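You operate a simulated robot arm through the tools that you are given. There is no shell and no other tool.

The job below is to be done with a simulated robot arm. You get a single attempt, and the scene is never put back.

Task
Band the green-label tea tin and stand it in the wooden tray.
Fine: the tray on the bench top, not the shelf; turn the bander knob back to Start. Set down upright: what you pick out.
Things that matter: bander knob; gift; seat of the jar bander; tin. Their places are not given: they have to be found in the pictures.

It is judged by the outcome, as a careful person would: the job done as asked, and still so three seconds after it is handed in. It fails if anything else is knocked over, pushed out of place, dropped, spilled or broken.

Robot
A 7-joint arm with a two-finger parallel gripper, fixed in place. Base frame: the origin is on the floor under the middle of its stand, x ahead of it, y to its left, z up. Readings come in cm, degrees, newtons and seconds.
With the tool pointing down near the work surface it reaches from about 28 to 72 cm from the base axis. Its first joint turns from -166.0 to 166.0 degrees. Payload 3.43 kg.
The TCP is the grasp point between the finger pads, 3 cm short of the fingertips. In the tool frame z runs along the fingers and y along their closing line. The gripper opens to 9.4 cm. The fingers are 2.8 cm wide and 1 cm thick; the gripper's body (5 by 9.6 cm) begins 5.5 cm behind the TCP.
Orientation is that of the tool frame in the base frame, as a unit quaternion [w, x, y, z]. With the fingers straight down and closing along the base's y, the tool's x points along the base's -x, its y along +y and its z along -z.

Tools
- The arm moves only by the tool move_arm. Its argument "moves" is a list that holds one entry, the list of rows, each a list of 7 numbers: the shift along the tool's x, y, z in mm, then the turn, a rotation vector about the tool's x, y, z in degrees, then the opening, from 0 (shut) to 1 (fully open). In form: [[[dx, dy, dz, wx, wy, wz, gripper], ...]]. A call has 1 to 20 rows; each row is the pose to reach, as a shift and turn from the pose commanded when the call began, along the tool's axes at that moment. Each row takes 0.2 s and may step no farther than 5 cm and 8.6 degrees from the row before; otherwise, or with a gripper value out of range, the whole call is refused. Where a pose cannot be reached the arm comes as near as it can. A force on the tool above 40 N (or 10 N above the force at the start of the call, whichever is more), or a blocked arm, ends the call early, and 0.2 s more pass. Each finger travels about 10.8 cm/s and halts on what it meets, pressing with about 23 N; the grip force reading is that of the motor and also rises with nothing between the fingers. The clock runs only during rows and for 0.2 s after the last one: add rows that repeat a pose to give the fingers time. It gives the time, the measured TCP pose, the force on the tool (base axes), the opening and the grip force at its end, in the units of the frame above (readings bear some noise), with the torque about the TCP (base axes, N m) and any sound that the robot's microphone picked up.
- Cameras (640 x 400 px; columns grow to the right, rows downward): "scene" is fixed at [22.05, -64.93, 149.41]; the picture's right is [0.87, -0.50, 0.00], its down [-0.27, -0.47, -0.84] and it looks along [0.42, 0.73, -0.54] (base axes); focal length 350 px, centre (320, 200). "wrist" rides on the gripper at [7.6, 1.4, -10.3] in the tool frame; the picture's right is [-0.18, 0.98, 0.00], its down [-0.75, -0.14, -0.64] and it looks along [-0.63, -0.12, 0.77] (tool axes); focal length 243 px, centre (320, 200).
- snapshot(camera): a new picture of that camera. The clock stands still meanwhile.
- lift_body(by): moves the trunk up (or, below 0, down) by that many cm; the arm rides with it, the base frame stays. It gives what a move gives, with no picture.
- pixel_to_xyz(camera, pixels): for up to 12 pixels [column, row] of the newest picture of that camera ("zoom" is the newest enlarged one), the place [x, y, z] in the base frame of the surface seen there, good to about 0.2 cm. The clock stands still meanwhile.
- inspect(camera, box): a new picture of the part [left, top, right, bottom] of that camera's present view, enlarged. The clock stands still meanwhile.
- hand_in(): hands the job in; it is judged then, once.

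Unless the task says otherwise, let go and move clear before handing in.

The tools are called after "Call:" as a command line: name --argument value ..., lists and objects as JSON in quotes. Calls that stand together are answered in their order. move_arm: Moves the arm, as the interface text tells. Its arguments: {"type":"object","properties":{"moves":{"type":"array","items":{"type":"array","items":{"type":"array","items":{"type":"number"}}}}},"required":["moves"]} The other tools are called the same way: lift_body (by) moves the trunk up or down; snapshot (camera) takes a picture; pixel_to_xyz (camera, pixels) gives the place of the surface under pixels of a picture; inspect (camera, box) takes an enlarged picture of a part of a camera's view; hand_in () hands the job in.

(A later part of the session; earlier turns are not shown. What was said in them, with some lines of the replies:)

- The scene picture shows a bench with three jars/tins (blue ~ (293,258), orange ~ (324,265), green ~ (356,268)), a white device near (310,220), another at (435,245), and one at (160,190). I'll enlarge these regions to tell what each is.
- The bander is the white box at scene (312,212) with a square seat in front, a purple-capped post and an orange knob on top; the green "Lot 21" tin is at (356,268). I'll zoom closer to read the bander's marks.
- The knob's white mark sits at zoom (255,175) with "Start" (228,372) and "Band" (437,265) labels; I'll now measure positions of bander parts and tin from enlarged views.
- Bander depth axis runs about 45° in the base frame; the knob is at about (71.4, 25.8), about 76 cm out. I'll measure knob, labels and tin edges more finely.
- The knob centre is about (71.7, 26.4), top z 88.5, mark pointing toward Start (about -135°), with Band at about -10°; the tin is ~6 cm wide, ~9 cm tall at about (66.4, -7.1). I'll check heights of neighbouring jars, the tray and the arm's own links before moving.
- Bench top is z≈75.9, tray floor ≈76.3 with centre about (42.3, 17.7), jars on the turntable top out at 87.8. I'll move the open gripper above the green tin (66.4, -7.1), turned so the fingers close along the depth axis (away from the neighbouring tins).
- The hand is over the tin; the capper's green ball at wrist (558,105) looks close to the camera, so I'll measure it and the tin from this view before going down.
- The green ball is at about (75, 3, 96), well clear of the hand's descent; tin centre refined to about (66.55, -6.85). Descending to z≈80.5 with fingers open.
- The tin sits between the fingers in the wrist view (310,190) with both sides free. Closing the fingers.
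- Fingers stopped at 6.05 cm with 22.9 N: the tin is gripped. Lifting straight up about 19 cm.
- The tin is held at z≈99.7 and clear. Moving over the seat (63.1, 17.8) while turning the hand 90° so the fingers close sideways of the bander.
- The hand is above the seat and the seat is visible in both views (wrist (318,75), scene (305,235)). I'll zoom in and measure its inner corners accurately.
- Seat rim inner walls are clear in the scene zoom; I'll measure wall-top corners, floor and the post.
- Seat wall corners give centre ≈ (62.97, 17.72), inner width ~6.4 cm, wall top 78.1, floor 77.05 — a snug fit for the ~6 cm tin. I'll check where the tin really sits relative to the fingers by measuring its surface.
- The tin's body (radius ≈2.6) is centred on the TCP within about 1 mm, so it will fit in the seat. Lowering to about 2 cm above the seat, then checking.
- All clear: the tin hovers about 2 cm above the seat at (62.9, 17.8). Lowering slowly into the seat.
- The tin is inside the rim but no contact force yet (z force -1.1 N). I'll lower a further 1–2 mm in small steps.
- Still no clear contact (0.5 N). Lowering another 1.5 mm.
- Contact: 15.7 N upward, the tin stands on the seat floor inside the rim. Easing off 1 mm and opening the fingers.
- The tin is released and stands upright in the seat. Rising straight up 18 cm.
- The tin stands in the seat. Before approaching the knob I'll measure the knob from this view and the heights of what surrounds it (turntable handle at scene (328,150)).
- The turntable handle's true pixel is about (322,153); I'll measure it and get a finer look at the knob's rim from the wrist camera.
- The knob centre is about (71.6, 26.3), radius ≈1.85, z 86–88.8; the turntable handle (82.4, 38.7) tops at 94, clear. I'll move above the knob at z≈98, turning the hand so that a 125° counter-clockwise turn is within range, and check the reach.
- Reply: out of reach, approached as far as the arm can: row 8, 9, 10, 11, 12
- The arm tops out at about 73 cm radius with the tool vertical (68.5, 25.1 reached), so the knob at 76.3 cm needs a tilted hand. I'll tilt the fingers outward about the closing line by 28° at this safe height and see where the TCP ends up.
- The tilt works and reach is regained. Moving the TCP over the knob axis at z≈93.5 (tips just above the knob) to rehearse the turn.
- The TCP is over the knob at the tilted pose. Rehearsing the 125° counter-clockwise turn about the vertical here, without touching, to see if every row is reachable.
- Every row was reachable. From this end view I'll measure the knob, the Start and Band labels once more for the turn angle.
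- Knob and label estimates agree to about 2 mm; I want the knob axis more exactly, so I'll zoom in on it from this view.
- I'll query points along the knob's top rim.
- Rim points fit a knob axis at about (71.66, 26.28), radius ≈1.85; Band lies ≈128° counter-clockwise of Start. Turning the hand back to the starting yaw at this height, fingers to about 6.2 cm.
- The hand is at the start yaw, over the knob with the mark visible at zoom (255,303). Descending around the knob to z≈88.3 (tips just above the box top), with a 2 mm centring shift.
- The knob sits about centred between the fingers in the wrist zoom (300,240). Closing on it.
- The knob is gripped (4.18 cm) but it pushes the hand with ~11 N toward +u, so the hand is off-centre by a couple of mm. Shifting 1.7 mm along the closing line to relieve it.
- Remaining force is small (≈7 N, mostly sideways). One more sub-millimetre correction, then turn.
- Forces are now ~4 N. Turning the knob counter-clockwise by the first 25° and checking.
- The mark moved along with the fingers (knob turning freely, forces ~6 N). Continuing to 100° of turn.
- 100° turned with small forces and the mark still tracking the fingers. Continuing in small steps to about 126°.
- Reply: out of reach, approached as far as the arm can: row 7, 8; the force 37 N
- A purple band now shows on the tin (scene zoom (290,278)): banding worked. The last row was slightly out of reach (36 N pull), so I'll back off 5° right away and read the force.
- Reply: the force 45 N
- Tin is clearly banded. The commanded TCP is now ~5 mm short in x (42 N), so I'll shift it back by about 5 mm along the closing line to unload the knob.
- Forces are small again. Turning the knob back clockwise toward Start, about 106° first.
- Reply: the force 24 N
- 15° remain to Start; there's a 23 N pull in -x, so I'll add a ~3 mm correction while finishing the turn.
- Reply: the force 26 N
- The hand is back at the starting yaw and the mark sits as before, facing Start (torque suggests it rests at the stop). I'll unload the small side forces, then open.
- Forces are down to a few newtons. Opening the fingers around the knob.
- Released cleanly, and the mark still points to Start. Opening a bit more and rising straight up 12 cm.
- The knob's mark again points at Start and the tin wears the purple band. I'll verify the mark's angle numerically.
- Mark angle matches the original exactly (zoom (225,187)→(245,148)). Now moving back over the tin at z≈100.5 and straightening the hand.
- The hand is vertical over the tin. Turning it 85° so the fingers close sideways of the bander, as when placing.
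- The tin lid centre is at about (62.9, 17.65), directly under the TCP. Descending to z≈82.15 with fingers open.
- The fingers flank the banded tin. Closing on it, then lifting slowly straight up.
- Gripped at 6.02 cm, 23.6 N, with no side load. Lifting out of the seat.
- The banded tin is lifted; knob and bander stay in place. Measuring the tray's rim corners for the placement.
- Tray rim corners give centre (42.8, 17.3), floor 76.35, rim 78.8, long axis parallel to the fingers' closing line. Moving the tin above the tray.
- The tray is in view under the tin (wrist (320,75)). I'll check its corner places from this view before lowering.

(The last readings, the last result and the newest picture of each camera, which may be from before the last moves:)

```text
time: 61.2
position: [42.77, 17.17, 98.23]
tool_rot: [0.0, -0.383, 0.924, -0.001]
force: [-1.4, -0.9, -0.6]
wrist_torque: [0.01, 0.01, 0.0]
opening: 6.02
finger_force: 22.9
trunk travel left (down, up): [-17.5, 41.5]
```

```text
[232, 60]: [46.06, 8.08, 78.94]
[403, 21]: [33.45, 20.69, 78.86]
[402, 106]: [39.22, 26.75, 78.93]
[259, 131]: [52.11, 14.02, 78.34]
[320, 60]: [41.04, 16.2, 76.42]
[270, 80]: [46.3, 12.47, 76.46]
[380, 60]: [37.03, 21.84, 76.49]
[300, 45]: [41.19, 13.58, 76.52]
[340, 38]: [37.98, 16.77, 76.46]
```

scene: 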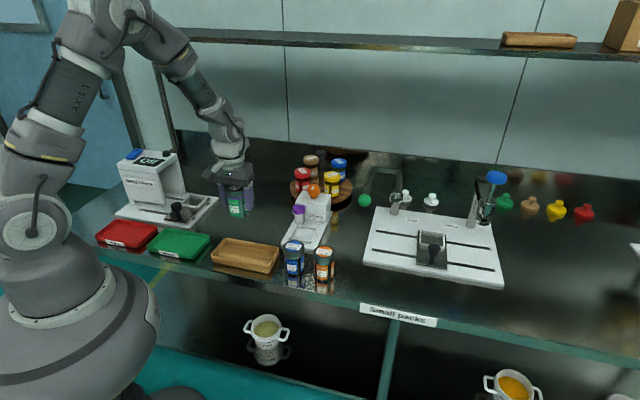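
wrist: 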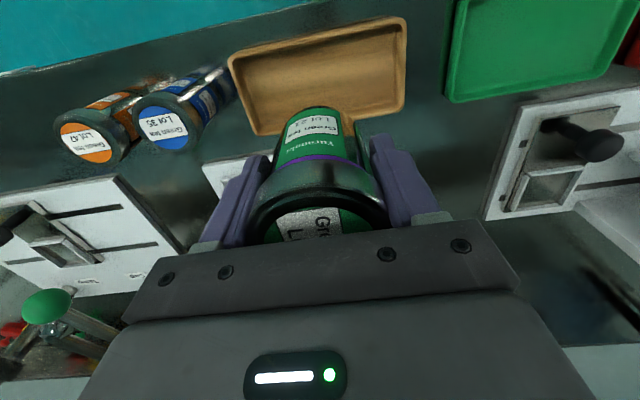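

Centre confirmed at (42.75, 17.35). Lowering the tin to about 2 cm above the tray floor.

Call:
move_arm --moves '[[[0, 0, 30, 0, 0, 0, 0.3], [0, 0, 65, 0, 0, 0, 0.3], [0, 0, 100, 0, 0, 0, 0.3], [0, 0, 125, 0, 0, 0, 0.3], [0, 0, 140, 0, 0, 0, 0.3], [0, 0, 148, 0, 0, 0, 0.3], [0, 0, 148, 0, 0, 0, 0.3]]]'

Call:
inspect --camera "scene" --box '[195, 180, 300, 285]'

Call:
snapshot --camera "wrist"

```text
time: 62.8
position: [42.83, 17.32, 83.49]
tool_rot: [0.001, -0.383, 0.924, 0.0]
force: [1.2, 0.9, -1.8]
wrist_torque: [0.0, -0.01, -0.02]
opening: 5.99
finger_force: 23.5
trunk travel left (down, up): [-17.5, 41.5]
```

```text
3.81 times, centred on (248, 232) of scene
```

zoom: 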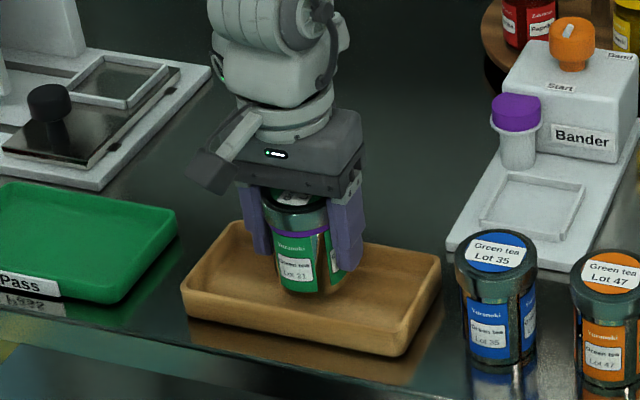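

```text
taken
```

wrist: 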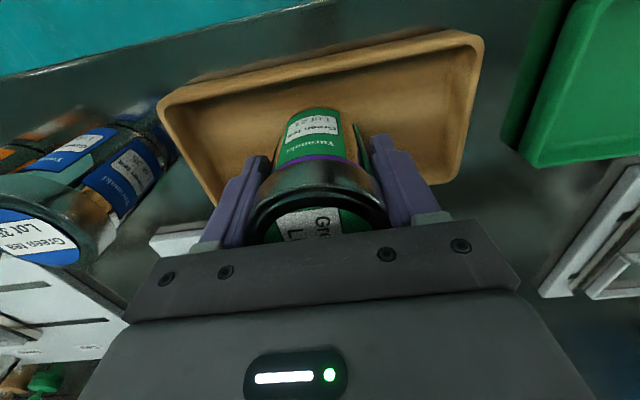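

The tin is centred over the tray, clear of its rims. Lowering slowly toward the floor.

Call:
move_arm --moves '[[[0, 0, 6, 0, 0, 0, 0.3], [0, 0, 11, 0, 0, 0, 0.3], [0, 0, 14.5, 0, 0, 0, 0.3], [0, 0, 17, 0, 0, 0, 0.3], [0, 0, 18.5, 0, 0, 0, 0.3], [0, 0, 18.5, 0, 0, 0, 0.3]]]'

```text
time: 64.2
position: [42.79, 17.27, 81.62]
tool_rot: [0.001, -0.382, 0.924, -0.001]
force: [-0.6, -0.3, 3.0]
wrist_torque: [0.06, 0.09, 0.02]
opening: 6.03
finger_force: 23.3
trunk travel left (down, up): [-17.5, 41.5]
```

First hint of contact (3 N at z 81.6). Lowering another millimetre in half steps.

Call:
move_arm --moves '[[[0, 0, 0.5, 0, 0, 0, 0.3], [0, 0, 1, 0, 0, 0, 0.3], [0, 0, 1, 0, 0, 0, 0.3]]]'

Call:
inspect --camera "scene" --box '[205, 210, 285, 280]'

```text
time: 65.0
position: [42.89, 17.23, 81.62]
tool_rot: [0.002, -0.383, 0.924, 0.0]
force: [-1.6, -0.8, 12.9]
wrist_torque: [0.03, 0.12, -0.02]
opening: 6.0
finger_force: 23.1
trunk travel left (down, up): [-17.5, 41.5]
```

```text
5.71 times, centred on (245, 245) of scene
```

zoom: 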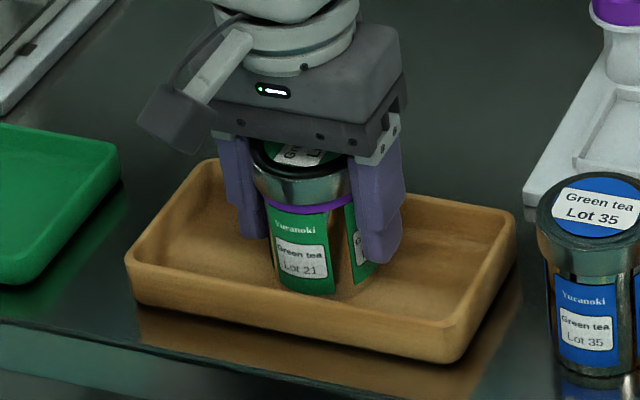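

The tin rests on the tray floor (12.9 N). Easing off 1 mm and opening the fingers.

Call:
move_arm --moves '[[[0, 0, -1, 0, 0, 0, 0.3], [0, 0, -1, 0, 0, 0, 0.66], [0, 0, -1, 0, 0, 0, 0.72], [0, 0, -1, 0, 0, 0, 0.82], [0, 0, -1, 0, 0, 0, 0.82]]]'

Call:
inspect --camera "scene" --box '[205, 210, 285, 280]'

```text
time: 66.2
position: [42.85, 17.32, 81.54]
tool_rot: [0.001, -0.382, 0.924, -0.001]
force: [-0.3, 0.3, -0.5]
wrist_torque: [0.0, 0.01, -0.04]
opening: 7.74
finger_force: 0.1
trunk travel left (down, up): [-17.5, 41.5]
```

```text
5.71 times, centred on (245, 245) of scene
```

zoom: 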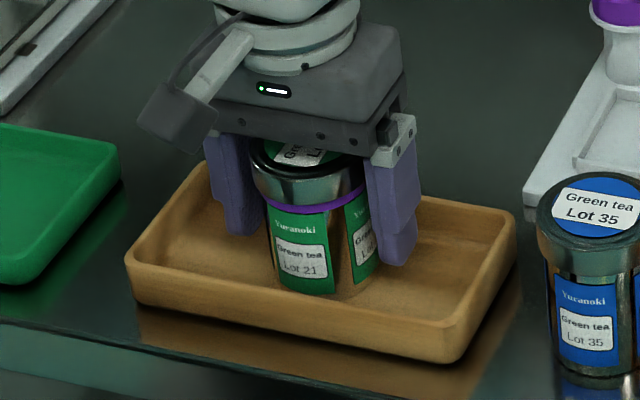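

The tin stands free in the tray with the fingers open on both sides. Rising straight up and clear.

Call:
move_arm --moves '[[[0, 0, -12, 0, 0, 0, 0.82], [0, 0, -30, 0, 0, 0, 0.82], [0, 0, -60, 0, 0, 0, 0.82], [0, 0, -100, 0, 0, 0, 0.82], [0, 0, -145, 0, 0, 0, 0.82], [0, 0, -190, 0, 0, 0, 0.82], [0, 0, -220, 0, 0, 0, 0.82], [0, 0, -220, 0, 0, 0, 0.82]]]'

Call:
snapshot --camera "scene"

Call:
inspect --camera "scene" --box '[200, 170, 400, 300]'

Call:
inspect --camera "scene" --box '[205, 210, 285, 280]'

Call:
inspect --camera "scene" --box '[300, 180, 336, 205]'

```text
time: 68.0
position: [42.78, 17.39, 103.55]
tool_rot: [0.0, -0.383, 0.924, -0.002]
force: [-0.1, 0.0, 0.4]
wrist_torque: [-0.01, 0.02, 0.01]
opening: 7.69
finger_force: 0.0
trunk travel left (down, up): [-17.5, 41.5]
```

```text
taken
```

scene: 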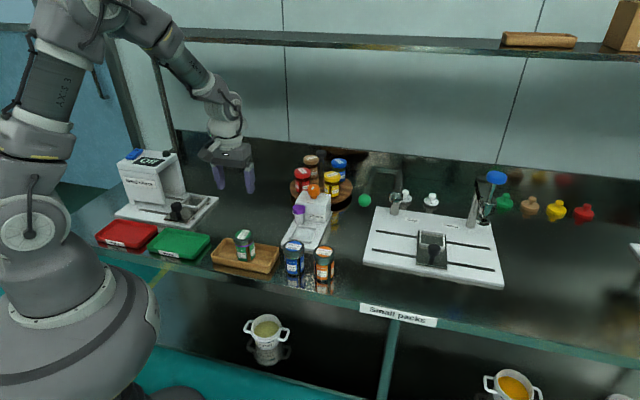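

```text
3.08 times, centred on (300, 235) of scene
```

zoom: 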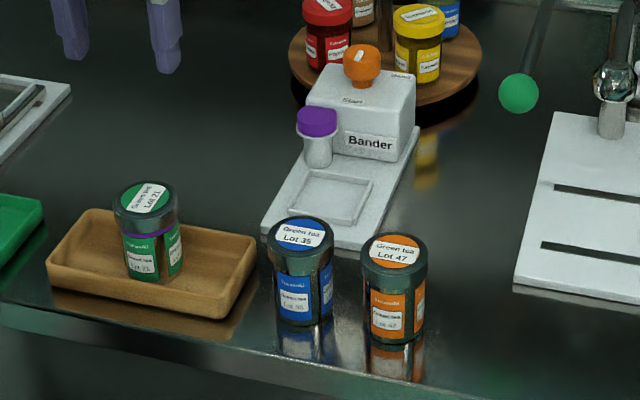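

```text
5.71 times, centred on (245, 245) of scene
```

zoom: 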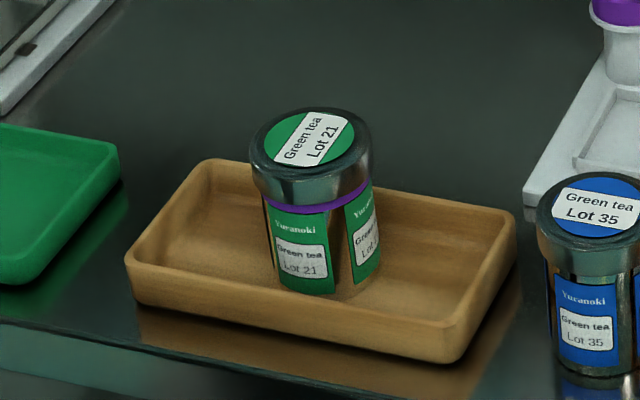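

```text
16.00 times, centred on (318, 192) of scene
```

zoom: 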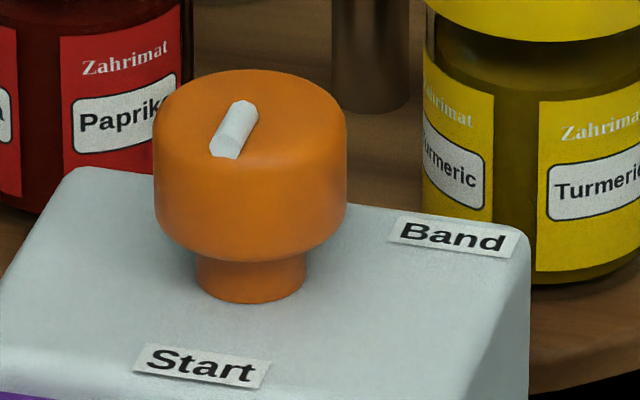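

The green-label tin stands upright in the bench tray with its purple band. The knob mark points to Start, everything else is where it was, and the hand is clear. Handing in.

Call:
hand_in

```text
The job is handed in.
```

I banded the green-label tin (Lot 21) and stood it upright in the wooden tray on the bench top, then handed the job in.

- **Banding:** after I turned the knob to Band, a purple band showed on the tin just under the lid. The tin still had it on in the tray.
- **Knob:** it is back at Start, and its white mark sits at the same angle as before I touched it.
- **Surroundings:** in the last pictures, the other tins, the spice jars and the bander were where they started. The gripper was open and well above the tray.

The knob was too far out to reach with the hand straight down, so I gripped it with the hand tilted about 28°. Near the Band end the arm ran out of reach and pulled on the knob with about 40 N for a moment before I eased it off. I saw no sign that this shifted the bander.
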